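You operate a simulated robot arm through the tools that you are given. There is no shell and no other tool. Be economical: measure what you need, move in short steps, check, and stop when the job is done.

You run a simulated two-armed robot. Do the job below in one go: nothing can be reset, and whatever is moved stays where it is left.

## Task
Pick up the small eye bolt marked "29" from the top of the wooden bench with one hand, pass it to the other hand and put it on the top of the blue case.

The check looks at the end state, three seconds after you hand in, the way a careful person would. Anything else that was tipped, shoved, dropped, spilled or broken makes it a failure.

## Robot
Two 7-joint arms with two-finger grippers on one trunk, on a base that drives. Base frame: it is fixed to the floor where the robot stands at the start and does not move with it; the origin is under the middle of the robot, x ahead of it, y to its left, z up. Lengths are in mm, angles in degrees, forces in N, time in s.
The left shoulder is at the start at [60, 123, 945], the right one opposite. With the tool pointing down near the work surface each hand reaches from about 360 to 800 mm from the robot's upright axis, wherever it stands, measured 20 degrees to its own side. Places, roughly: top of the blue case (15x14 cm) [780, -1640, 920]. Payload 1.47 kg a hand.
The TCP of each hand is the grasp point between the finger pads, 16 mm short of the fingertips. In the tool frame z runs along the fingers and y along their closing line. Largest opening 87 mm; the body of the gripper starts 55 mm behind the TCP.
Orientation is that of the tool frame in the base frame, as a unit quaternion [w, x, y, z]. With the fingers straight down and closing along the base's y, the tool's x points along the base's -x, its y along +y and its z along -z.

## Interface
- The arms move only by the tool step_arm. It takes "left_commands", "right_commands" or both (then of equal length, played together; a hand with none holds still); each is a list of rows, each an object (a shift or turn left out is 0, a gripper value left out holds the last) with "delta_pos": the shift along the base's x, y, z in mm, a list of three; "turn": the turn, a rotation vector about the base's x, y, z in degrees, a list of three; "fingers": the closure, from 0 (fully open) to 1 (shut). In form: [{"delta_pos": [x, y, z], "turn": [ax, ay, az], "fingers": fingers}, ...]. A call has 1 to 12 rows; each row shifts and turns the commanded pose from where the row before left it. Rows are played at 5 a second. More than 50 mm and 8.6 degrees between two rows, or a gripper value outside its range, and nothing of the call is played. Where a pose cannot be reached the arm comes as near as it can. A force on the tool above 40 N (or 10 N above the force at the start of the call, whichever is more), or a blocked arm, ends the call early, and 0.2 s more pass. Each finger travels about 153 mm/s and halts on what it meets, pressing with about 28 N; the grip force reading is that of the motor and also rises with nothing between the fingers. The clock runs only during rows and for 0.2 s after the last one: add rows that do not move to give the fingers time. It gives the time, the measured TCP pose, the force on the tool (base axes), the opening and the grip force at its end, in the units of the frame above (readings bear some noise), with the torque about the TCP (base axes, N m) and any sound that the robot's microphone picked up.
- Cameras (640 x 400 px; columns grow to the right, rows downward): "scene" is now at [100.3, 36.1, 1503.1]; the picture's right is [0.41, -0.91, 0.00], its down [-0.64, -0.29, -0.71] and it looks along [0.65, 0.29, -0.70] (base axes); focal length 260 px, centre (320, 200). "left" rides on the left gripper at [73, -12, -90] in its tool frame; the picture's right is [0.16, 0.99, 0.00], its down [-0.72, 0.12, -0.68] and it looks along [-0.67, 0.11, 0.73] (tool axes); focal length 247 px, centre (320, 200). "right" rides on the right gripper at [73, 12, -90] in its tool frame; the picture's right is [-0.16, 0.99, 0.00], its down [-0.72, -0.12, -0.68] and it looks along [-0.67, -0.11, 0.73] (tool axes); focal length 247 px, centre (320, 200). There is no depth. A picture from a camera that has moved, and an enlarged one, comes with that camera's place and axes in the base frame and with its lens. The place of the scene camera against the robot may be out by one fixed shift of up to 18 mm in any direction.
- grab_frame(camera): a new picture of that camera. No time passes.
- slide_trunk(by): slides the trunk up (or, below 0, down) by that many mm; the arms and the scene camera ride with it, the base frame stays. It gives what a move gives, with no picture.
- steer(legs): drives the robot by 1 to 6 legs, each [ahead, left, turn to the left] in mm, mm and degrees, along the robot's own axes; the way and the turn of a leg run together, so that a leg with both is an arc; at most 1500 mm and 180 degrees a leg. The arms and the cameras ride along, it lands a little off, and it stops where it bumps. It gives what a move gives.
- pan_tilt(pan, tilt): turns the head with the scene camera to pan (to the left, within 120 degrees either way) and tilt (down, from -29 to 69), counted from straight ahead of the robot. It gives what a move gives.
- zoom(camera, box): a new picture of the part [left, top, right, bottom] of that camera's present view, enlarged. No time passes.
- hand_in(): hands the job in; it is judged then, once.

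Work in short steps. Places have to be worked out from the pictures, the camera data and where the tool is seen: move nearer, look again, correct. Check each grasp and each placing, and mend what went wrong. You have 120 turns and 108 pictures in all, those below and enlarged ones among them. Open the grippers and draw the arms clear of the work before you hand the job in, unless the task says otherwise; then end with one line.

The tools are called after "Request:" as a command line: name --argument value ..., lists and objects as JSON in quotes. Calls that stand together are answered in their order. step_arm: Moves the arms, as the interface text tells. Its arguments: {"type":"object","properties":{"left_commands":{"type":"array"},"right_commands":{"type":"array"}},"required":[]} The other tools are called the same way: slide_trunk (by) slides the trunk up or down; steer (legs) drives the base; pan_tilt (pan, tilt) turns the head that bears the scene camera; grab_frame (camera) takes a picture; zoom (camera, box) takes an enlarged picture of a part of a camera's view; hand_in () hands the job in.

At the start:

```text
time_s: 0.0
left_eef_pos: [477.4, 425.4, 1125.3]
left_tcp_rot: [0.0, 0.0, 1.0, 0.0]
left_ft_force: [0.7, -0.5, 0.1]
left_torque: [0.0, 0.0, -0.01]
left_width: 86.9
left_grasp_force: 0.0
right_eef_pos: [535.0, -39.2, 1091.5]
right_tcp_rot: [0.0, 0.0, 1.0, 0.0]
right_ft_force: [-0.2, -0.1, 0.1]
right_torque: [-0.02, 0.0, 0.05]
right_width: 87.2
right_grasp_force: 0.1
trunk travel left (down, up): [-100.0, 130.0]
robot x, y, heading: [0.0, -1.3, 0.1]
head pan, tilt: [24.1, 44.4]
```

scene: 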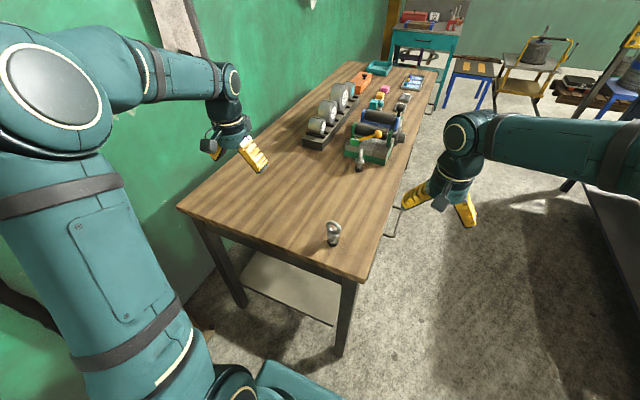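
right: 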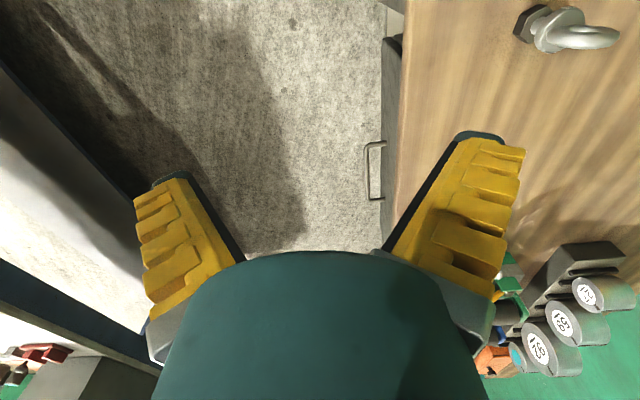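
left: 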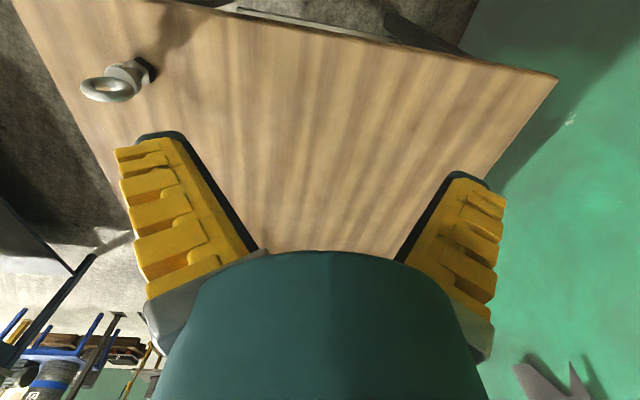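

I see an eye bolt near the bench's near corner and perhaps another further on; I zoom to read the marks.

Request:
zoom --camera "scene" --box '[290, 190, 380, 260]'

Request:
zoom --camera "scene" --box '[300, 60, 440, 180]'

Request:
zoom --camera "left" --box '[60, 30, 190, 120]'

```text
5.71 times, centred on (335, 225) of scene
camera zoom: at [100.3, 36.1, 1503.1], right [0.41, -0.91, 0.0], down [-0.64, -0.29, -0.71], along [0.65, 0.29, -0.7], focal length 1483 px, centre (234, 57)
```

zoom: 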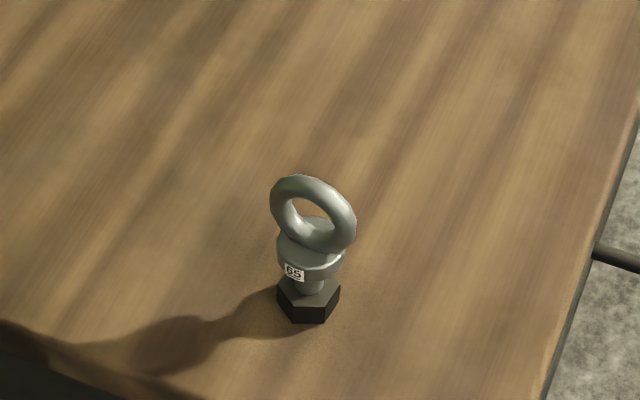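

```text
3.33 times, centred on (370, 120) of scene
camera zoom: at [100.3, 36.1, 1503.1], right [0.41, -0.91, 0.0], down [-0.64, -0.29, -0.71], along [0.65, 0.29, -0.7], focal length 865 px, centre (153, 467)
```

zoom: 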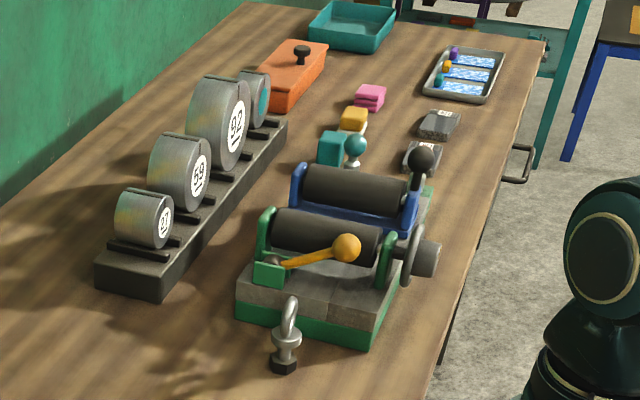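

```text
4.44 times, centred on (125, 75) of left
camera zoom: at [403.7, 414.3, 1215.0], right [-0.16, 0.99, 0.0], down [0.72, 0.12, 0.68], along [0.67, 0.11, -0.73], focal length 1098 px, centre (1187, 756)
```

zoom: 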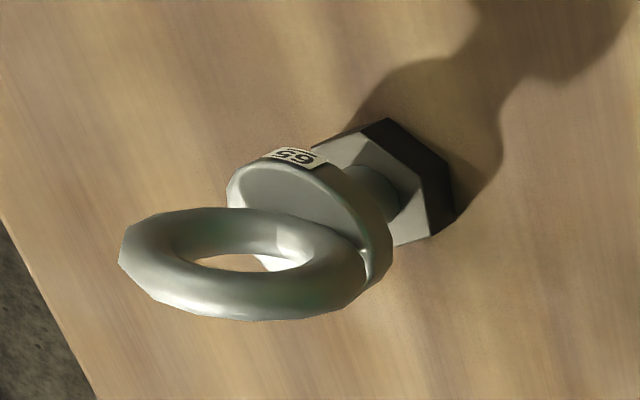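

The near one is "65". I zoom on the second, by the green fixture.

Request:
zoom --camera "scene" --box '[336, 140, 384, 180]'

Request:
zoom --camera "right" --box '[480, 230, 640, 390]'

```text
10.00 times, centred on (360, 160) of scene
camera zoom: at [100.3, 36.1, 1503.1], right [0.41, -0.91, 0.0], down [-0.64, -0.29, -0.71], along [0.65, 0.29, -0.7], focal length 2596 px, centre (-80, 600)
```

zoom: 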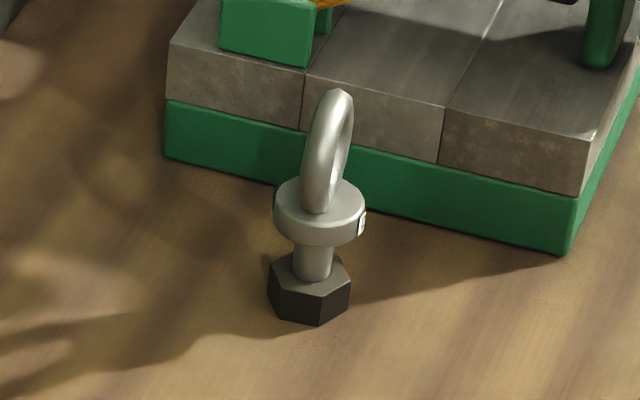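

```text
2.50 times, centred on (560, 310) of right
camera zoom: at [461.0, -29.0, 1183.0], right [0.16, 0.99, 0.0], down [0.72, -0.12, 0.68], along [0.67, -0.11, -0.73], focal length 617 px, centre (-280, -75)
```

zoom: 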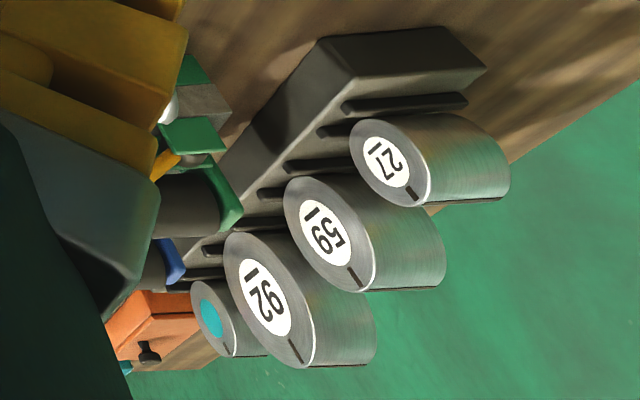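

Second bolt is at about (925, 235) on the bench, top ≈ 845; its label faces away. I look around to plan the driving route to the bench's right side and the blue case.

Request:
pan_tilt --pan -30 --tilt 40

Request:
grab_frame --camera "scene"

Request:
pan_tilt --pan -75 --tilt 35

Request:
grab_frame --camera "scene"

```text
time_s: 1.2
left_eef_pos: [477.9, 425.7, 1125.3]
left_tcp_rot: [0.0, 0.001, 1.0, 0.001]
left_ft_force: [-1.6, 0.6, -0.5]
left_torque: [0.01, -0.01, 0.03]
left_width: 87.0
left_grasp_force: 0.0
right_eef_pos: [535.2, -40.0, 1093.0]
right_tcp_rot: [0.001, -0.001, 1.0, 0.0]
right_ft_force: [0.2, 0.3, -0.2]
right_torque: [-0.04, 0.0, 0.01]
right_width: 87.0
right_grasp_force: 0.0
trunk travel left (down, up): [-100.0, 130.0]
robot x, y, heading: [2.0, 2.7, 0.1]
head pan, tilt: [-30.0, 40.0]
```

```text
99 pictures are left
camera scene: at [99.3, -39.8, 1509.4], right [-0.5, -0.87, 0.0], down [-0.56, 0.32, -0.77], along [0.66, -0.38, -0.64], focal length 260 px, centre (320, 200)
```

scene: 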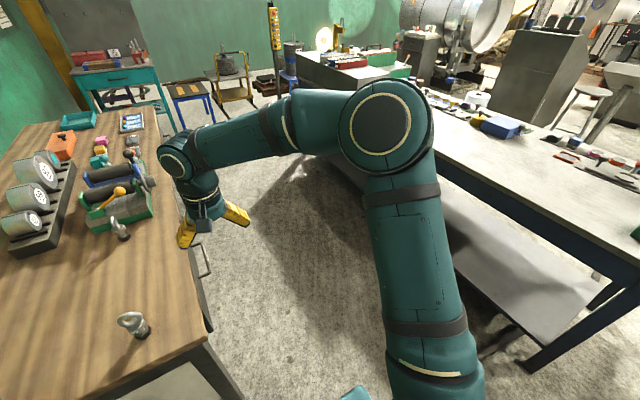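

```text
time_s: 2.4
left_eef_pos: [478.7, 424.2, 1126.0]
left_tcp_rot: [0.0, 0.001, 1.0, 0.0]
left_ft_force: [-0.8, 0.2, -0.2]
left_torque: [-0.02, 0.0, 0.01]
left_width: 86.9
left_grasp_force: 0.0
right_eef_pos: [535.1, -39.3, 1092.9]
right_tcp_rot: [0.0, 0.001, 1.0, 0.0]
right_ft_force: [0.7, 0.6, -1.2]
right_torque: [0.04, -0.04, 0.02]
right_width: 86.6
right_grasp_force: 0.1
trunk travel left (down, up): [-100.0, 130.0]
robot x, y, heading: [4.2, 0.9, 0.0]
head pan, tilt: [-75.0, 35.0]
```

```text
98 pictures are left
camera scene: at [48.4, -82.3, 1517.0], right [-0.97, -0.26, 0.0], down [-0.15, 0.55, -0.82], along [0.21, -0.79, -0.57], focal length 260 px, centre (320, 200)
```

scene: 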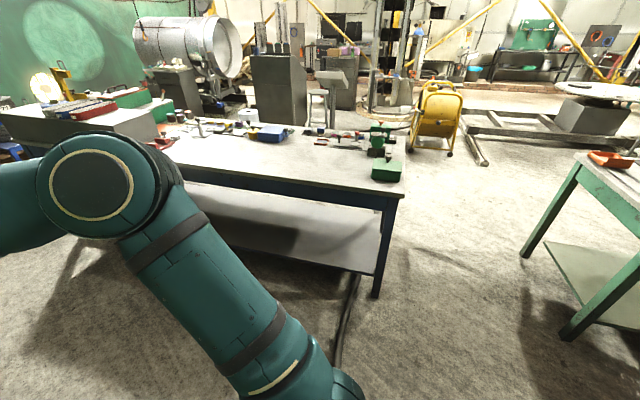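

The aisle between the bench (right edge y≈62) and the grey table (edge y≈-1110) is clear. I drive right, then ahead, then turn left to face the bench beside the second bolt.

Request:
steer --legs '[[0, -450, 0], [780, 0, 0], [0, 0, 90]]'

Request:
pan_tilt --pan -10 --tilt 45

Request:
grab_frame --camera "scene"

```text
time_s: 14.4
left_eef_pos: [353.3, 29.0, 1125.4]
left_tcp_rot: [0.0, -0.707, 0.707, 0.0]
left_ft_force: [0.3, 0.4, -1.0]
left_torque: [0.0, 0.01, 0.0]
left_width: 86.9
left_grasp_force: 0.1
right_eef_pos: [818.5, 84.5, 1092.2]
right_tcp_rot: [0.0, -0.707, 0.708, 0.001]
right_ft_force: [-0.1, 0.4, -0.3]
right_torque: [-0.01, 0.02, 0.0]
right_width: 86.7
right_grasp_force: 0.1
trunk travel left (down, up): [-100.0, 130.0]
robot x, y, heading: [778.0, -448.1, 89.8]
head pan, tilt: [-75.0, 35.0]
```

```text
time_s: 15.8
left_eef_pos: [352.6, 28.4, 1125.9]
left_tcp_rot: [0.0, -0.707, 0.707, -0.001]
left_ft_force: [-0.4, -0.1, 0.1]
left_torque: [-0.01, 0.0, 0.01]
left_width: 87.0
left_grasp_force: 0.1
right_eef_pos: [818.1, 83.1, 1093.7]
right_tcp_rot: [0.001, -0.706, 0.708, 0.0]
right_ft_force: [-0.3, 0.1, 0.4]
right_torque: [0.0, 0.0, 0.01]
right_width: 87.1
right_grasp_force: 0.1
trunk travel left (down, up): [-100.0, 130.0]
robot x, y, heading: [777.0, -451.2, 90.3]
head pan, tilt: [-10.0, 45.0]
```

```text
97 pictures are left
camera scene: at [807.9, -357.1, 1502.2], right [0.98, -0.18, 0.0], down [-0.12, -0.7, -0.71], along [0.12, 0.7, -0.71], focal length 260 px, centre (320, 200)
```

scene: 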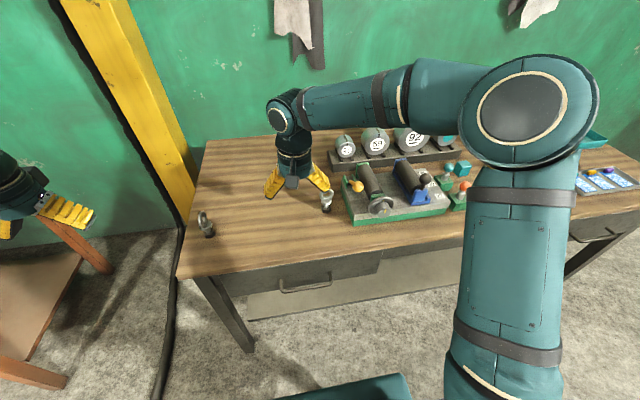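

Good position. Now I read the label of the bolt by the fixture.

Request:
zoom --camera "scene" --box '[303, 180, 351, 220]'

Request:
grab_frame --camera "right"

```text
10.00 times, centred on (327, 200) of scene
camera zoom: at [807.9, -357.1, 1502.2], right [0.98, -0.18, 0.0], down [-0.12, -0.7, -0.71], along [0.12, 0.7, -0.71], focal length 2596 px, centre (250, 200)
```

zoom: 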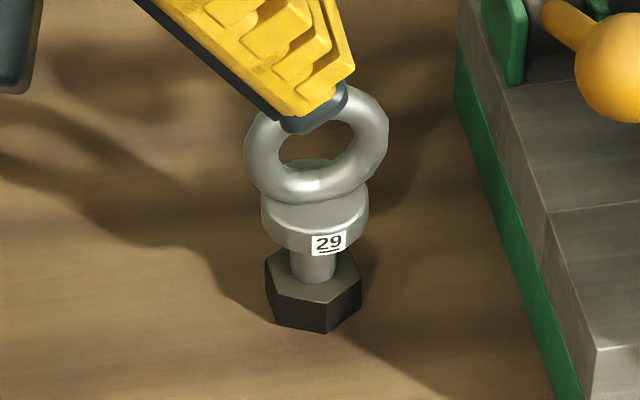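

```text
95 pictures are left
camera right: at [806.0, 10.7, 1183.0], right [-0.99, 0.16, 0.0], down [0.12, 0.72, 0.68], along [0.11, 0.67, -0.73], focal length 247 px, centre (320, 200)
```

right: 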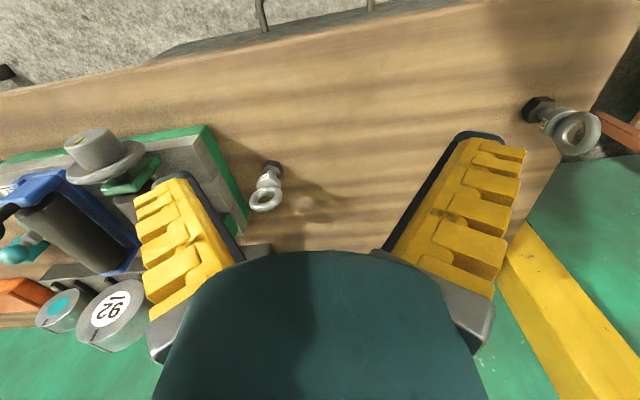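

Label "29" confirmed, bolt at roughly (925, 230), its ring plane about 15° off the x axis. I bring the right hand above it, turning it so that the fingers close across the ring's thickness.

Request:
step_arm --right_commands '[{"delta_pos": [6, 15, 0], "turn": [0, 0, -8.3], "fingers": 0}, {"delta_pos": [6, 15, 0], "turn": [0, 0, -8.3]}, {"delta_pos": [6, 15, 0], "turn": [0, 0, -8.3]}, {"delta_pos": [6, 15, 0], "turn": [0, 0, -8.3]}, {"delta_pos": [6, 15, 0], "turn": [0, 0, -8.3]}, {"delta_pos": [6, 15, 0], "turn": [0, 0, -8.3]}, {"delta_pos": [6, 15, 0], "turn": [0, 0, -8.3]}, {"delta_pos": [6, 15, 0], "turn": [0, 0, -8.3]}, {"delta_pos": [6, 15, 0], "turn": [0, 0, -8.3]}, {"delta_pos": [0, 0, 0]}]'

Request:
grab_frame --camera "right"

Request:
grab_frame --camera "scene"

```text
time_s: 18.0
left_eef_pos: [353.1, 27.8, 1127.0]
left_tcp_rot: [0.0, -0.706, 0.708, 0.0]
left_ft_force: [-0.2, 0.1, 0.1]
left_torque: [-0.01, 0.01, 0.01]
left_width: 86.6
left_grasp_force: 0.0
right_eef_pos: [873.1, 219.2, 1092.7]
right_tcp_rot: [0.0, -0.132, 0.991, 0.0]
right_ft_force: [-0.1, 0.1, 0.5]
right_torque: [0.0, 0.02, -0.03]
right_width: 87.0
right_grasp_force: 0.0
trunk travel left (down, up): [-100.0, 130.0]
robot x, y, heading: [777.6, -449.8, 89.6]
head pan, tilt: [-10.0, 45.0]
```

```text
94 pictures are left
camera right: at [798.6, 210.9, 1183.1], right [-0.1, 0.99, 0.0], down [0.73, 0.08, 0.68], along [0.68, 0.07, -0.73], focal length 247 px, centre (320, 200)
```

right: 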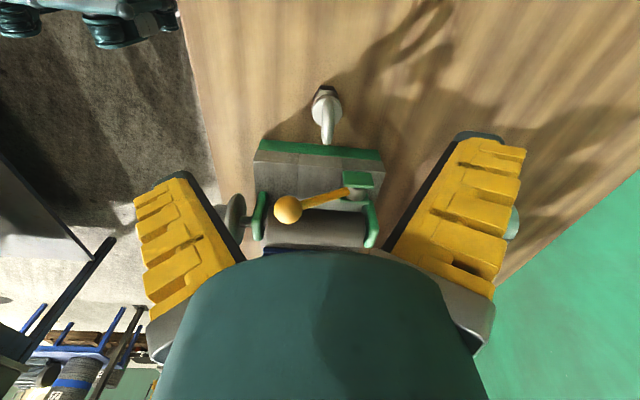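

```text
93 pictures are left
camera scene: at [807.9, -357.4, 1502.2], right [0.98, -0.18, 0.0], down [-0.12, -0.7, -0.71], along [0.12, 0.7, -0.71], focal length 260 px, centre (320, 200)
```

scene: 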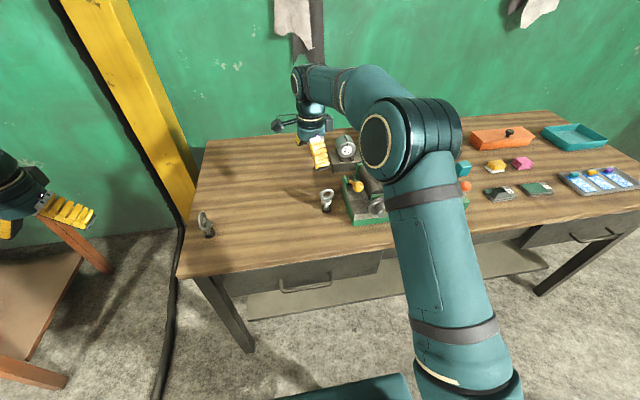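

Turn reached cleanly. I zoom in to fix the bolt's place and the ring's yaw.

Request:
zoom --camera "right" --box '[280, 75, 376, 155]'

Request:
zoom --camera "scene" --box '[303, 180, 351, 220]'

```text
5.00 times, centred on (328, 115) of right
camera zoom: at [798.6, 210.9, 1183.1], right [-0.1, 0.99, 0.0], down [0.73, 0.08, 0.68], along [0.68, 0.07, -0.73], focal length 1235 px, centre (280, 625)
```

zoom: 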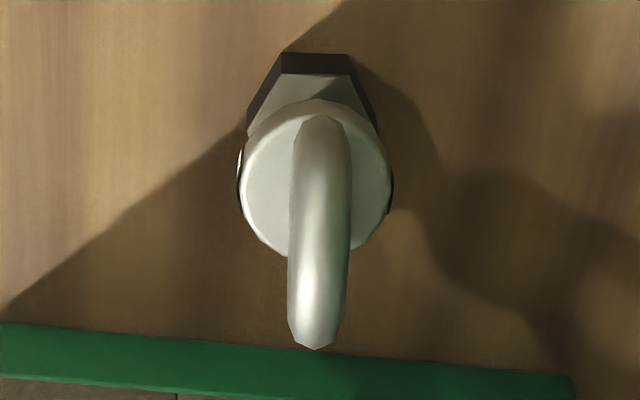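

```text
10.00 times, centred on (327, 200) of scene
camera zoom: at [807.9, -357.4, 1502.2], right [0.98, -0.18, 0.0], down [-0.12, -0.7, -0.71], along [0.12, 0.7, -0.71], focal length 2596 px, centre (250, 200)
```

zoom: 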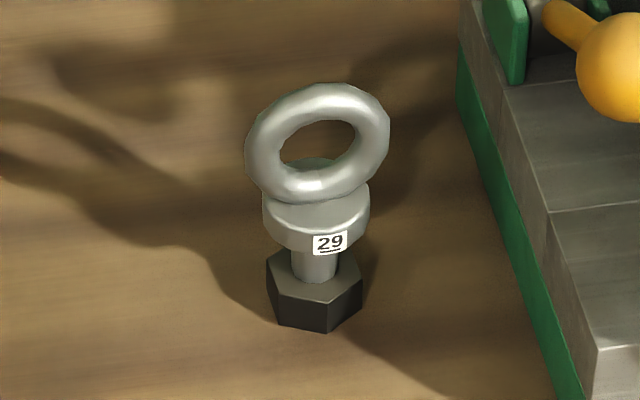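

Bolt estimated at (927, 232), ring top near z 950, ring plane azimuth ≈ 11°. I move over it and down to z≈1000 and look again.

Request:
step_arm --right_commands '[{"delta_pos": [27, 6.5, 0], "turn": [0, 0, -4]}, {"delta_pos": [27, 6.5, 0]}, {"delta_pos": [0, 0, -30]}, {"delta_pos": [0, 0, -30]}, {"delta_pos": [0, 0, -30]}, {}]'

Request:
grab_frame --camera "right"

Request:
zoom --camera "scene" --box '[279, 140, 375, 220]'

```text
time_s: 19.4
left_eef_pos: [353.9, 28.9, 1126.0]
left_tcp_rot: [0.0, -0.707, 0.708, 0.0]
left_ft_force: [-0.3, -0.2, -0.3]
left_torque: [0.04, -0.01, 0.01]
left_width: 86.9
left_grasp_force: 0.1
right_eef_pos: [927.6, 233.3, 1002.0]
right_tcp_rot: [0.0, -0.098, 0.995, 0.002]
right_ft_force: [0.0, 0.5, -0.3]
right_torque: [-0.01, -0.01, -0.01]
right_width: 86.9
right_grasp_force: 0.0
trunk travel left (down, up): [-100.0, 130.0]
robot x, y, heading: [778.5, -451.6, 89.9]
head pan, tilt: [-10.0, 45.0]
```

```text
90 pictures are left
camera right: at [852.7, 229.1, 1092.9], right [-0.04, 1.0, 0.0], down [0.73, 0.03, 0.68], along [0.68, 0.03, -0.73], focal length 247 px, centre (320, 200)
```

right: 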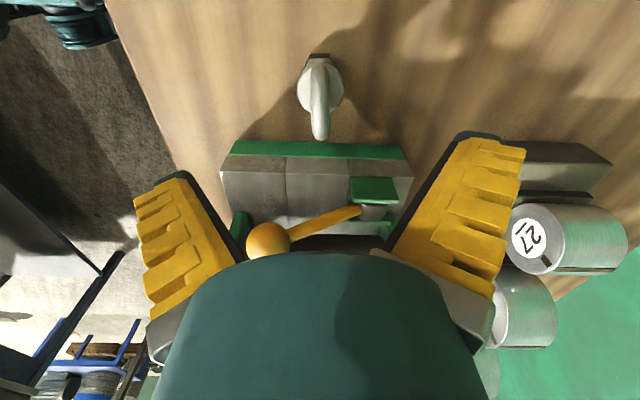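

```text
5.00 times, centred on (327, 180) of scene
camera zoom: at [808.0, -357.4, 1502.2], right [0.98, -0.18, 0.0], down [-0.12, -0.7, -0.71], along [0.12, 0.7, -0.71], focal length 1298 px, centre (285, 300)
```

zoom: 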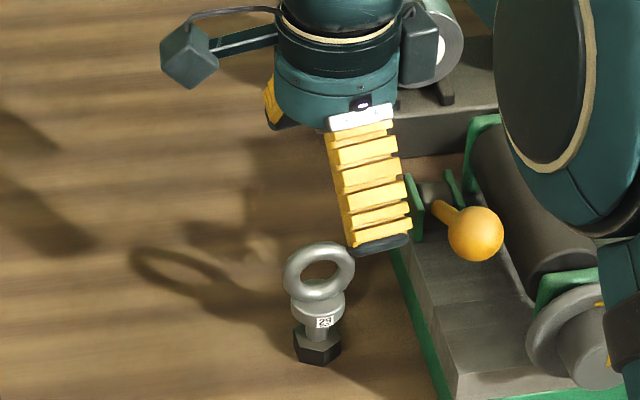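

The ring lies centred between the fingers and the hand camera puts it at x≈924; the scene camera agrees once its own shift (~13 mm) is taken out. I descend so the pads take the ring's upper half.

Request:
step_arm --right_commands '[{"delta_pos": [-3, 0, -20]}, {"delta_pos": [0, 0, -20]}, {"delta_pos": [0, 0, -14]}, {"delta_pos": [0, 0, -13]}, {}]'

Request:
grab_frame --camera "right"

Request:
zoom --camera "scene" --box '[279, 150, 375, 230]'

```text
time_s: 20.6
left_eef_pos: [352.6, 28.8, 1125.4]
left_tcp_rot: [0.0, 0.707, -0.707, 0.0]
left_ft_force: [0.4, -0.1, -0.3]
left_torque: [0.0, 0.01, 0.01]
left_width: 86.8
left_grasp_force: 0.0
right_eef_pos: [922.5, 232.3, 935.7]
right_tcp_rot: [0.0, -0.098, 0.995, 0.0]
right_ft_force: [-0.6, 0.6, -1.2]
right_torque: [-0.03, 0.03, 0.0]
right_width: 87.0
right_grasp_force: 0.0
trunk travel left (down, up): [-100.0, 130.0]
robot x, y, heading: [779.4, -451.1, 90.2]
head pan, tilt: [-10.0, 45.0]
```

```text
88 pictures are left
camera right: at [849.5, 229.5, 1026.1], right [-0.04, 1.0, 0.0], down [0.73, 0.03, 0.68], along [0.68, 0.03, -0.73], focal length 247 px, centre (320, 200)
```

right: 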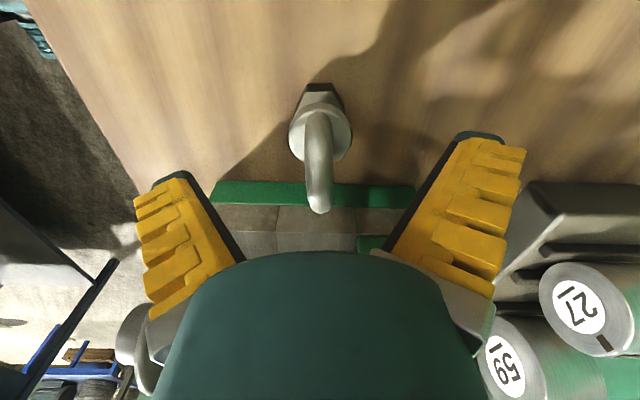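

```text
5.00 times, centred on (327, 190) of scene
camera zoom: at [807.9, -357.2, 1502.2], right [0.98, -0.18, 0.0], down [-0.12, -0.7, -0.71], along [0.12, 0.7, -0.71], focal length 1298 px, centre (285, 250)
```

zoom: 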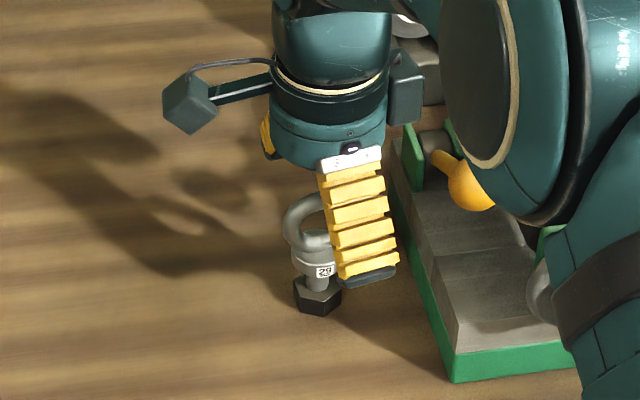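

Fitting the ring outline over three heights gives its centre at (921, 232, 919), top ≈ 943. I lower 8 mm more and close.

Request:
step_arm --right_commands '[{"delta_pos": [-1, 0, -8]}, {"fingers": 0.5}, {"fingers": 0.8}, {"fingers": 1}, {}, {}, {}]'

Request:
grab_frame --camera "right"

Request:
zoom --camera "scene" --box '[279, 150, 375, 230]'

```text
time_s: 22.2
left_eef_pos: [353.3, 28.2, 1125.7]
left_tcp_rot: [0.001, -0.706, 0.708, 0.0]
left_ft_force: [-0.1, -0.7, 0.2]
left_torque: [-0.01, -0.03, -0.01]
left_width: 87.1
left_grasp_force: 0.0
right_eef_pos: [922.6, 233.1, 929.1]
right_tcp_rot: [0.0, -0.098, 0.995, 0.0]
right_ft_force: [0.6, 1.6, 8.7]
right_torque: [0.05, -0.1, 0.03]
right_width: 8.1
right_grasp_force: 28.0
trunk travel left (down, up): [-100.0, 130.0]
robot x, y, heading: [775.5, -451.0, 90.0]
head pan, tilt: [-10.0, 45.0]
```

```text
86 pictures are left
camera right: at [848.2, 229.0, 1018.8], right [-0.04, 1.0, 0.0], down [0.73, 0.03, 0.68], along [0.68, 0.03, -0.73], focal length 247 px, centre (320, 200)
```

right: 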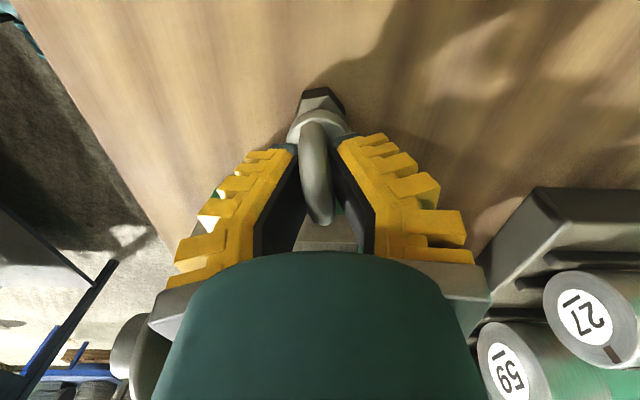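

```text
5.00 times, centred on (327, 190) of scene
camera zoom: at [807.7, -357.8, 1502.3], right [0.98, -0.18, 0.0], down [-0.12, -0.7, -0.71], along [0.12, 0.7, -0.71], focal length 1298 px, centre (285, 250)
```

zoom: 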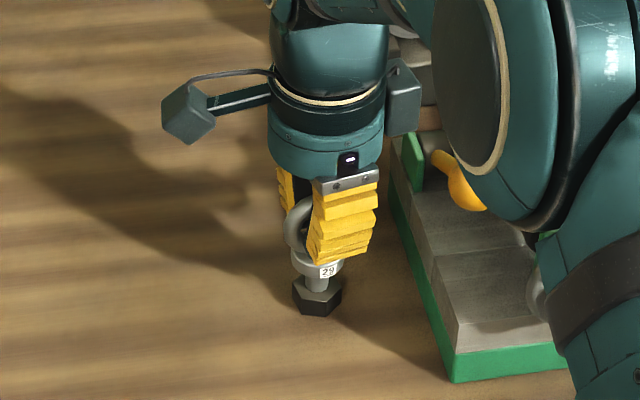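

Closed on the ring (8 mm wide, 28 N). I lift 20 mm and check for tilt or slip.

Request:
step_arm --right_commands '[{"delta_pos": [0, 0, 7]}, {"delta_pos": [0, 0, 7]}, {"delta_pos": [0, 0, 8]}, {}, {}]'

Request:
grab_frame --camera "right"

Request:
zoom --camera "scene" --box '[279, 150, 375, 230]'

```text
time_s: 23.4
left_eef_pos: [353.4, 28.9, 1126.2]
left_tcp_rot: [0.0, -0.707, 0.708, 0.0]
left_ft_force: [0.6, 0.4, -0.2]
left_torque: [-0.01, 0.0, -0.03]
left_width: 86.8
left_grasp_force: 0.1
right_eef_pos: [922.2, 232.0, 951.4]
right_tcp_rot: [0.0, -0.099, 0.995, 0.0]
right_ft_force: [-0.3, -0.1, -1.7]
right_torque: [0.0, 0.01, -0.03]
right_width: 5.8
right_grasp_force: 28.1
trunk travel left (down, up): [-100.0, 130.0]
robot x, y, heading: [778.3, -450.7, 90.2]
head pan, tilt: [-10.0, 45.0]
```

```text
84 pictures are left
camera right: at [848.2, 229.0, 1040.0], right [-0.04, 1.0, 0.0], down [0.73, 0.03, 0.68], along [0.68, 0.03, -0.73], focal length 247 px, centre (320, 200)
```

right: 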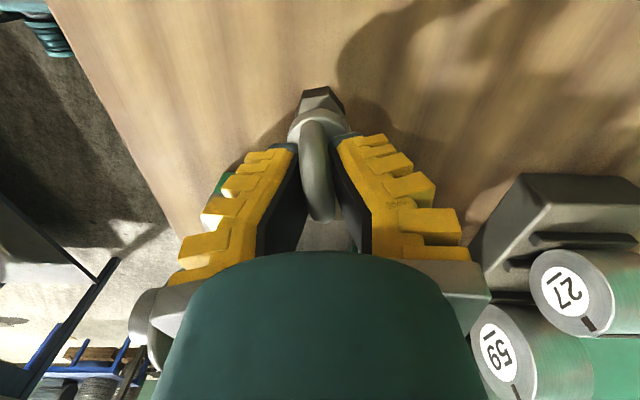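

```text
5.00 times, centred on (327, 190) of scene
camera zoom: at [807.9, -357.0, 1502.2], right [0.98, -0.18, 0.0], down [-0.12, -0.7, -0.71], along [0.12, 0.7, -0.71], focal length 1298 px, centre (285, 250)
```

zoom: 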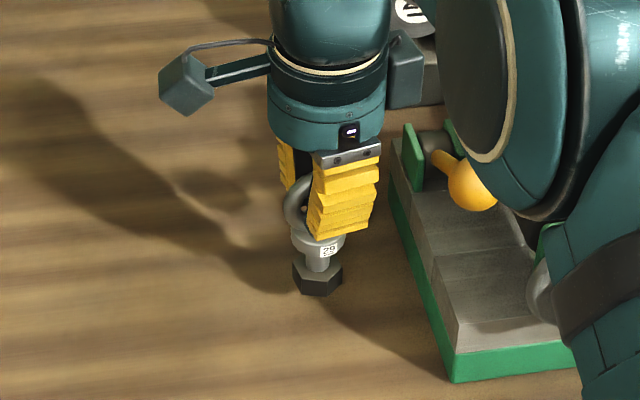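

Held upright with no slip, light load (~2 N). I raise it and bring it in front of the robot for the hand-over.

Request:
step_arm --right_commands '[{"delta_pos": [0, 0, 40]}, {"delta_pos": [0, 0, 40]}, {"delta_pos": [0, 0, 40]}, {"delta_pos": [-24, -30, 20]}, {"delta_pos": [-24, -30, 20]}, {"delta_pos": [-24, -30, 20]}, {"delta_pos": [-24, -30, 19]}, {"delta_pos": [-24, -30, 0]}, {"delta_pos": [-24, -30, 0]}, {}]'

Request:
step_arm --left_commands '[{"delta_pos": [0, -15, 0], "turn": [8.5, 0, 0], "fingers": 0}, {"delta_pos": [0, -15, 0], "turn": [8.5, 0, 0]}, {"delta_pos": [0, -15, 0], "turn": [8.5, 0, 0]}, {"delta_pos": [0, -15, 0], "turn": [8.5, 0, 0]}, {"delta_pos": [0, -10, 0], "turn": [8.5, 0, 0]}, {"delta_pos": [0, -10, 0], "turn": [8.5, 0, 0]}, {"turn": [8.5, 0, 0]}, {}]'

Request:
pan_tilt --pan 5 --tilt 40

Request:
grab_frame --camera "scene"

Request:
grab_frame --camera "left"

```text
time_s: 25.6
left_eef_pos: [353.1, 29.3, 1124.8]
left_tcp_rot: [0.0, -0.706, 0.708, 0.0]
left_ft_force: [-0.2, -0.1, 0.3]
left_torque: [-0.01, 0.0, -0.02]
left_width: 86.9
left_grasp_force: 0.0
right_eef_pos: [777.6, 52.1, 1148.8]
right_tcp_rot: [0.0, -0.097, 0.995, 0.0]
right_ft_force: [0.4, -0.4, -2.4]
right_torque: [-0.04, -0.01, 0.03]
right_width: 5.9
right_grasp_force: 28.1
trunk travel left (down, up): [-100.0, 130.0]
robot x, y, heading: [779.1, -452.3, 89.9]
head pan, tilt: [-10.0, 45.0]
```

```text
time_s: 27.4
left_eef_pos: [355.4, -51.1, 1125.4]
left_tcp_rot: [0.35, -0.613, 0.615, 0.352]
left_ft_force: [0.3, 0.3, 0.8]
left_torque: [-0.01, 0.03, -0.03]
left_width: 87.3
left_grasp_force: 0.1
right_eef_pos: [780.3, 54.1, 1149.2]
right_tcp_rot: [-0.001, -0.096, 0.995, 0.001]
right_ft_force: [0.2, -0.2, -2.0]
right_torque: [0.01, 0.03, 0.01]
right_width: 6.0
right_grasp_force: 27.7
trunk travel left (down, up): [-100.0, 130.0]
robot x, y, heading: [777.4, -449.1, 90.2]
head pan, tilt: [-10.0, 45.0]
```

```text
time_s: 28.2
left_eef_pos: [353.4, -50.7, 1124.4]
left_tcp_rot: [0.35, -0.614, 0.615, 0.351]
left_ft_force: [0.4, 0.4, 1.0]
left_torque: [-0.02, 0.01, 0.02]
left_width: 87.2
left_grasp_force: 0.0
right_eef_pos: [778.5, 52.7, 1148.6]
right_tcp_rot: [-0.001, -0.097, 0.995, 0.0]
right_ft_force: [0.5, -0.2, -1.9]
right_torque: [0.02, 0.01, 0.01]
right_width: 5.7
right_grasp_force: 27.9
trunk travel left (down, up): [-100.0, 130.0]
robot x, y, heading: [779.7, -451.0, 90.0]
head pan, tilt: [5.0, 40.0]
```

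```text
82 pictures are left
camera scene: at [786.5, -352.3, 1509.4], right [1.0, 0.08, 0.0], down [0.05, -0.64, -0.77], along [-0.07, 0.76, -0.64], focal length 260 px, centre (320, 200)
```

scene: 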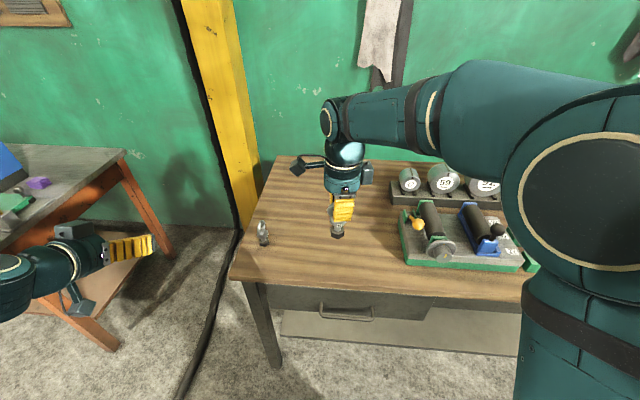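

```text
81 pictures are left
camera left: at [363.6, -164.6, 1108.0], right [-0.99, -0.08, -0.13], down [-0.11, -0.22, 0.97], along [-0.11, 0.97, 0.21], focal length 247 px, centre (320, 200)
```

left: 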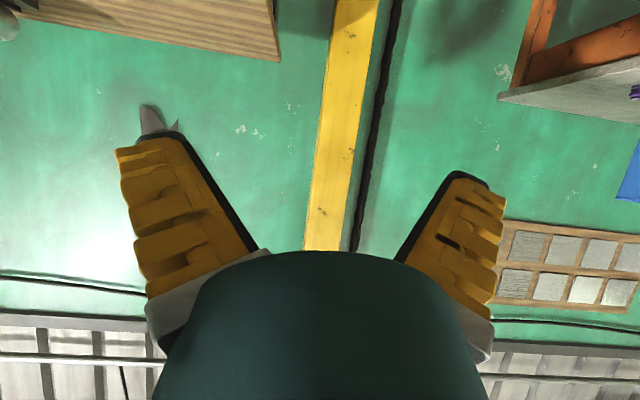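

Right hand holds the bolt upright, collar about (777, 52, 1108); left hand is tilted 30° below level. I bring the left hand close, behind the bolt.

Request:
step_arm --left_commands '[{"delta_pos": [20, -10, 25]}, {"delta_pos": [40, -10, 24]}, {"delta_pos": [45, 0, 0]}, {"delta_pos": [45, 0, 0]}, {"delta_pos": [45, 0, 0]}, {"delta_pos": [45, 0, 0]}, {"delta_pos": [45, 0, 0]}, {"delta_pos": [40, 0, 0]}, {}]'

Request:
grab_frame --camera "scene"

Request:
grab_frame --camera "left"

Request:
grab_frame --camera "right"

```text
time_s: 30.2
left_eef_pos: [665.9, -40.8, 1206.6]
left_tcp_rot: [0.351, -0.614, 0.614, 0.351]
left_ft_force: [-0.6, 0.0, 0.0]
left_torque: [0.01, 0.03, -0.02]
left_width: 87.2
left_grasp_force: 0.2
left hand out of reach, approached as far as the arm can: row 3, 4, 5, 6
right_eef_pos: [776.0, 53.0, 1148.7]
right_tcp_rot: [0.0, -0.097, 0.995, 0.0]
right_ft_force: [0.0, 0.6, -1.4]
right_torque: [-0.01, -0.03, 0.03]
right_width: 5.8
right_grasp_force: 27.8
trunk travel left (down, up): [-100.0, 130.0]
robot x, y, heading: [777.8, -453.8, 90.1]
head pan, tilt: [5.0, 40.0]
```

```text
80 pictures are left
camera scene: at [785.5, -352.3, 1509.4], right [1.0, 0.09, 0.0], down [0.06, -0.64, -0.77], along [-0.07, 0.76, -0.64], focal length 260 px, centre (320, 200)
```

scene: 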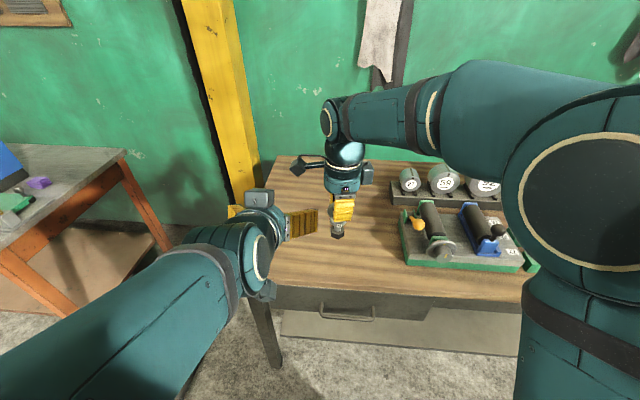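

```text
79 pictures are left
camera left: at [675.9, -155.8, 1189.1], right [-0.99, -0.08, -0.14], down [-0.12, -0.22, 0.97], along [-0.11, 0.97, 0.21], focal length 247 px, centre (320, 200)
```

left: 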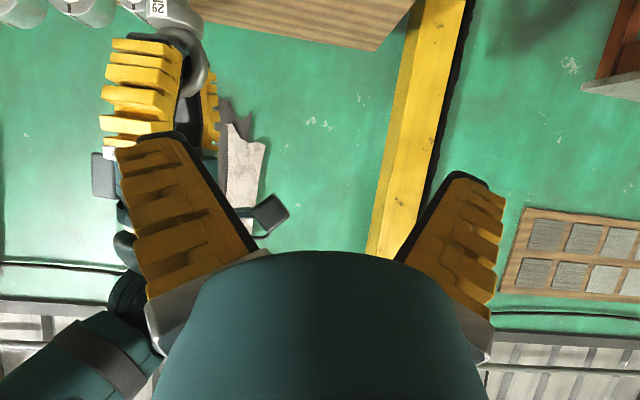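

```text
78 pictures are left
camera right: at [703.1, 49.4, 1239.3], right [-0.04, 1.0, 0.0], down [0.73, 0.03, 0.68], along [0.68, 0.03, -0.73], focal length 247 px, centre (320, 200)
```

right: 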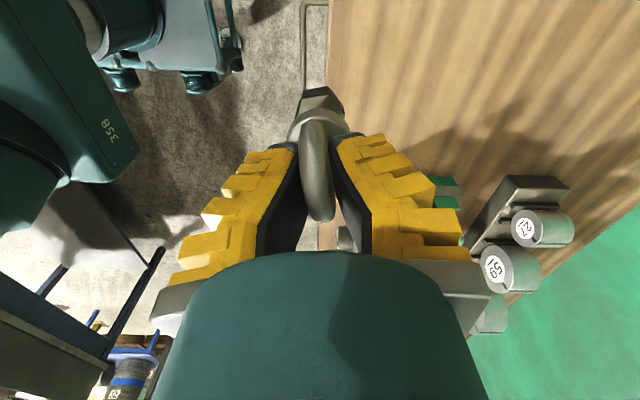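

The left hand cannot fold that close to the body, so the hand-over should be further forward. I shift the right hand 110 mm forward and check where the left settles.

Request:
step_arm --right_commands '[{"delta_pos": [0, 28, 0]}, {"delta_pos": [0, 28, 0]}, {"delta_pos": [0, 28, 0]}, {"delta_pos": [0, 28, 0]}, {}]' --left_commands '[{}, {}, {}, {}, {}]'

```text
time_s: 31.4
left_eef_pos: [666.2, -42.4, 1207.3]
left_tcp_rot: [0.35, -0.614, 0.614, 0.351]
left_ft_force: [-0.4, 0.2, -0.3]
left_torque: [-0.03, -0.02, 0.01]
left_width: 87.1
left_grasp_force: 0.0
right_eef_pos: [778.3, 164.5, 1151.1]
right_tcp_rot: [-0.001, -0.098, 0.995, 0.0]
right_ft_force: [-0.4, -0.6, -1.7]
right_torque: [-0.03, 0.04, 0.01]
right_width: 6.1
right_grasp_force: 28.0
trunk travel left (down, up): [-100.0, 130.0]
robot x, y, heading: [779.6, -447.3, 89.8]
head pan, tilt: [5.0, 40.0]
```

Left is at (666, -42, 1207). I move it to a pre-grasp point ~120 mm behind the collar along its finger direction.

Request:
step_arm --left_commands '[{"delta_pos": [20, 25, -10]}, {"delta_pos": [30, 25, -10]}, {"delta_pos": [30, 26, -10]}, {"delta_pos": [31, 25, -9]}, {}]'

Request:
grab_frame --camera "scene"

Request:
grab_frame --camera "left"

Request:
grab_frame --camera "right"

```text
time_s: 32.4
left_eef_pos: [775.3, 55.7, 1187.8]
left_tcp_rot: [-0.397, 0.635, -0.596, -0.29]
left_ft_force: [0.3, -0.9, -0.2]
left_torque: [0.02, -0.03, 0.0]
left_width: 87.0
left_grasp_force: 0.2
right_eef_pos: [778.3, 163.4, 1150.3]
right_tcp_rot: [0.0, -0.099, 0.995, 0.001]
right_ft_force: [-0.6, -0.5, -0.2]
right_torque: [0.04, 0.0, 0.0]
right_width: 6.1
right_grasp_force: 27.9
trunk travel left (down, up): [-100.0, 130.0]
robot x, y, heading: [777.9, -453.6, 89.8]
head pan, tilt: [5.0, 40.0]
stopped in row 5 (left hand): the arm was blocked; the commanded pose is now the measured one
```

```text
77 pictures are left
camera scene: at [826.3, -356.9, 1516.0], right [0.93, -0.38, 0.0], down [-0.22, -0.54, -0.81], along [0.3, 0.75, -0.58], focal length 260 px, centre (320, 200)
```

scene: 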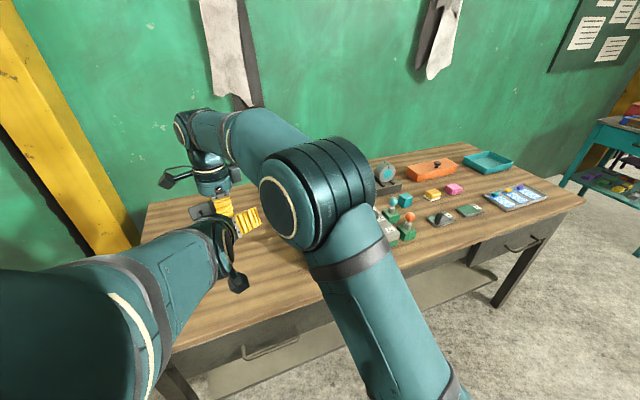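

```text
76 pictures are left
camera left: at [784.9, -59.4, 1173.9], right [-0.96, -0.06, -0.29], down [-0.27, -0.19, 0.94], along [-0.11, 0.98, 0.17], focal length 247 px, centre (320, 200)
```

left: 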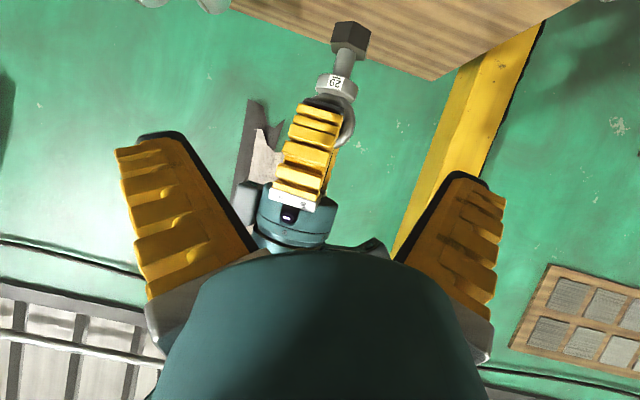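

```text
75 pictures are left
camera right: at [703.6, 160.1, 1240.3], right [-0.04, 1.0, 0.0], down [0.73, 0.03, 0.68], along [0.68, 0.03, -0.73], focal length 247 px, centre (320, 200)
```

right: 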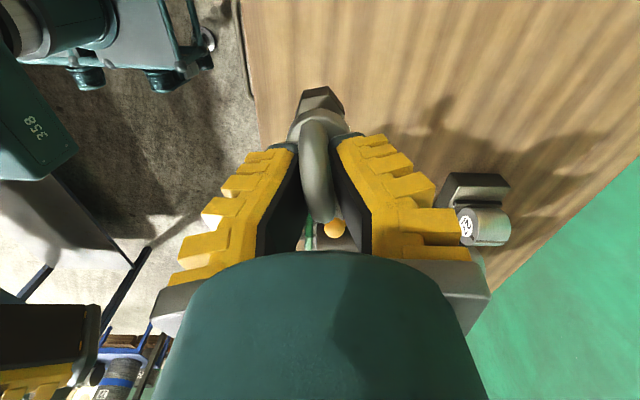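

The left arm pushed against the head (scene view turned) and was blocked. I back the left hand off the way it came and will do the hand-over lower.

Request:
step_arm --left_commands '[{"delta_pos": [-31, -20, 5]}, {"delta_pos": [-30, -20, 5]}, {"delta_pos": [-40, -20, 0]}, {"delta_pos": [-40, 0, -20]}, {"delta_pos": [-40, 0, -30]}, {"delta_pos": [-40, 0, -30]}, {}]'

Request:
pan_tilt --pan 0 --tilt 45

Request:
grab_frame --camera "scene"

```text
time_s: 34.0
left_eef_pos: [551.5, 9.7, 1122.8]
left_tcp_rot: [-0.393, 0.637, -0.597, -0.29]
left_ft_force: [-0.2, 0.7, 0.5]
left_torque: [0.01, -0.02, -0.01]
left_width: 87.0
left_grasp_force: 0.1
left hand out of reach, approached as far as the arm can: row 5, 6
right_eef_pos: [778.7, 165.5, 1151.2]
right_tcp_rot: [0.0, -0.098, 0.995, 0.0]
right_ft_force: [-0.2, -0.1, -2.0]
right_torque: [-0.01, -0.02, 0.02]
right_width: 5.9
right_grasp_force: 27.8
trunk travel left (down, up): [-100.0, 130.0]
robot x, y, heading: [776.2, -451.7, 89.9]
head pan, tilt: [5.0, 40.0]
```

```text
time_s: 34.7
left_eef_pos: [550.1, 10.2, 1122.0]
left_tcp_rot: [-0.394, 0.636, -0.596, -0.29]
left_ft_force: [0.6, -0.1, -0.6]
left_torque: [0.0, 0.0, -0.02]
left_width: 86.9
left_grasp_force: 0.1
right_eef_pos: [778.7, 165.7, 1150.5]
right_tcp_rot: [0.001, -0.098, 0.995, 0.0]
right_ft_force: [0.7, -0.4, -1.7]
right_torque: [-0.02, -0.01, 0.03]
right_width: 6.1
right_grasp_force: 28.0
trunk travel left (down, up): [-100.0, 130.0]
robot x, y, heading: [777.9, -450.5, 90.0]
head pan, tilt: [0.0, 45.0]
```

```text
74 pictures are left
camera scene: at [793.5, -355.5, 1502.2], right [1.0, 0.0, 0.0], down [0.0, -0.71, -0.71], along [0.0, 0.71, -0.71], focal length 260 px, centre (320, 200)
```

scene: 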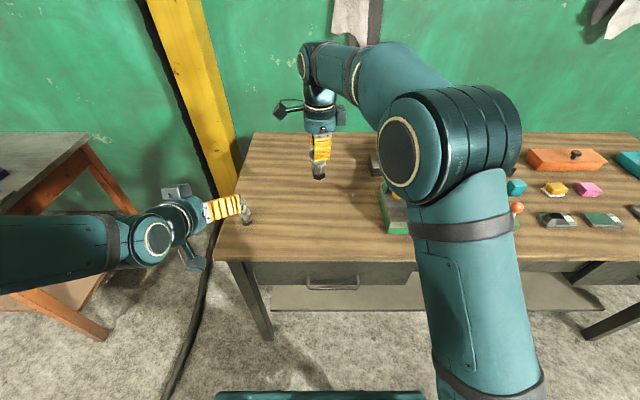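

Head is free again. I'll hand over lower and further ahead, with the left fingers yawed 35° to the right so its arm isn't folded; first the right hand moves and the left hand turns in place.

Request:
step_arm --right_commands '[{"delta_pos": [-8, 10, -20]}, {"delta_pos": [-8, 10, -20]}, {"delta_pos": [-8, 10, -20]}, {"delta_pos": [-7, 8, -20]}, {"delta_pos": [-7, 8, -20]}, {}, {}]' --left_commands '[{"turn": [0.9, 1.6, -6.7]}, {"turn": [0.9, 1.6, -6.7]}, {"turn": [0.9, 1.6, -6.7]}, {"turn": [0.9, 1.6, -6.7]}, {"turn": [0.9, 1.6, -6.7]}, {}, {}]'

Request:
grab_frame --camera "scene"

Request:
grab_frame --camera "left"

```text
time_s: 36.3
left_eef_pos: [549.6, 9.3, 1123.0]
left_tcp_rot: [0.444, -0.4, 0.768, 0.23]
left_ft_force: [-0.2, -0.1, 0.3]
left_torque: [0.02, 0.02, 0.0]
left_width: 86.7
left_grasp_force: 0.0
right_eef_pos: [740.1, 211.1, 1049.6]
right_tcp_rot: [0.0, -0.098, 0.995, 0.0]
right_ft_force: [0.3, 0.3, -1.6]
right_torque: [-0.02, 0.0, -0.02]
right_width: 6.0
right_grasp_force: 28.1
trunk travel left (down, up): [-100.0, 130.0]
robot x, y, heading: [774.1, -448.3, 89.8]
head pan, tilt: [0.0, 45.0]
```

```text
73 pictures are left
camera scene: at [793.4, -355.2, 1502.1], right [1.0, 0.0, 0.0], down [0.0, -0.71, -0.71], along [0.0, 0.71, -0.71], focal length 260 px, centre (320, 200)
```

scene: 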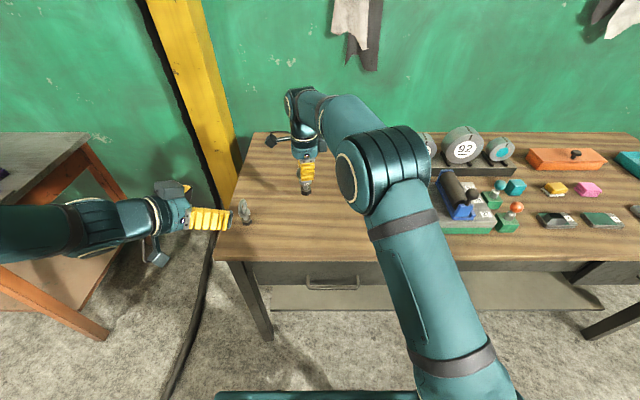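

```text
72 pictures are left
camera left: at [493.4, -90.2, 1104.0], right [-0.85, 0.5, -0.14], down [-0.23, -0.12, 0.97], along [0.47, 0.86, 0.21], focal length 247 px, centre (320, 200)
```

left: 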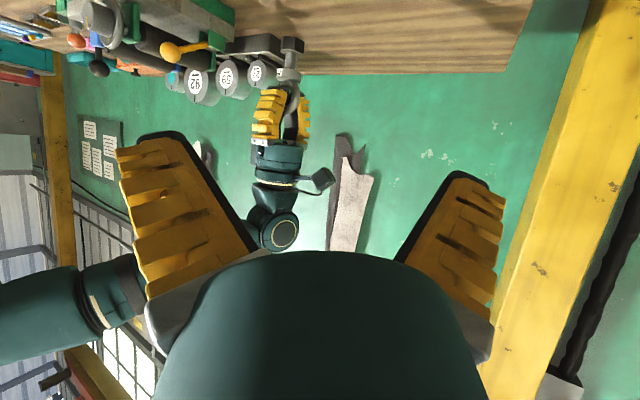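

The left camera sees the collar at about (738, 211, 1011), as expected. I move the left hand to 120 mm behind it on its finger line.

Request:
step_arm --left_commands '[{"delta_pos": [22, 20, -10]}, {"delta_pos": [22, 20, -10]}, {"delta_pos": [22, 20, -10]}, {"delta_pos": [22, 19, -10]}, {"delta_pos": [21, 18, -9]}, {"delta_pos": [20, 18, -9]}, {}]'

Request:
grab_frame --camera "scene"

Request:
grab_frame --camera "left"

Request:
grab_frame --camera "right"

```text
time_s: 37.9
left_eef_pos: [680.1, 124.0, 1064.8]
left_tcp_rot: [0.443, -0.4, 0.768, 0.231]
left_ft_force: [0.2, -0.1, 1.0]
left_torque: [0.0, 0.01, -0.01]
left_width: 87.0
left_grasp_force: 0.0
right_eef_pos: [740.1, 209.5, 1050.9]
right_tcp_rot: [0.0, -0.097, 0.995, 0.0]
right_ft_force: [0.3, 0.4, -1.2]
right_torque: [0.02, 0.01, -0.02]
right_width: 6.3
right_grasp_force: 27.7
trunk travel left (down, up): [-100.0, 130.0]
robot x, y, heading: [776.9, -449.0, 89.9]
head pan, tilt: [0.0, 45.0]
```

```text
71 pictures are left
camera scene: at [793.4, -356.0, 1502.2], right [1.0, 0.0, 0.0], down [0.0, -0.71, -0.71], along [0.0, 0.71, -0.71], focal length 260 px, centre (320, 200)
```

scene: 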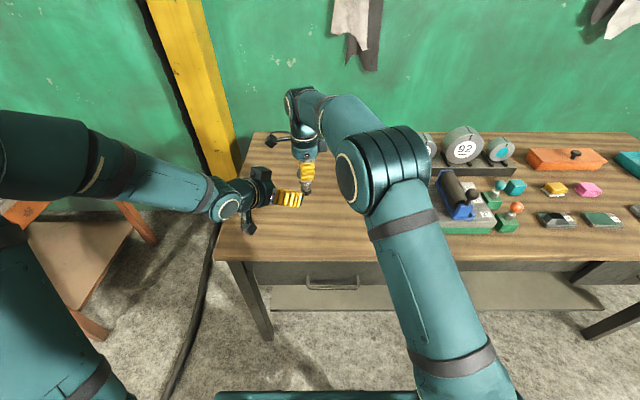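

```text
70 pictures are left
camera left: at [622.2, 24.6, 1046.4], right [-0.85, 0.5, -0.14], down [-0.23, -0.12, 0.97], along [0.47, 0.86, 0.22], focal length 247 px, centre (320, 200)
```

left: 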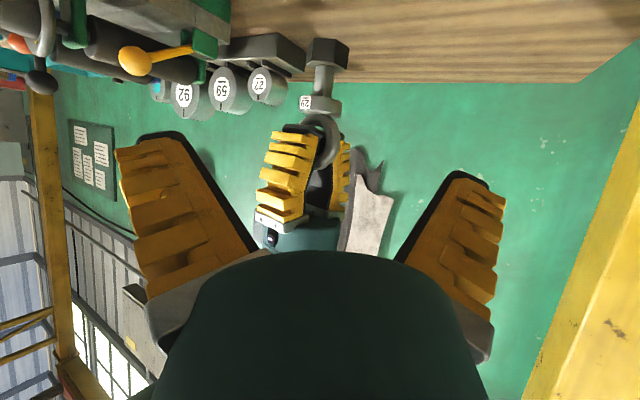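

```text
69 pictures are left
camera right: at [665.2, 206.1, 1140.1], right [-0.04, 1.0, 0.0], down [0.73, 0.03, 0.68], along [0.68, 0.03, -0.73], focal length 247 px, centre (320, 200)
```

right: 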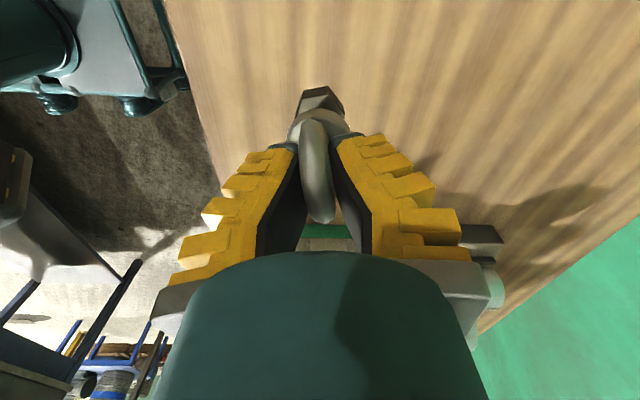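

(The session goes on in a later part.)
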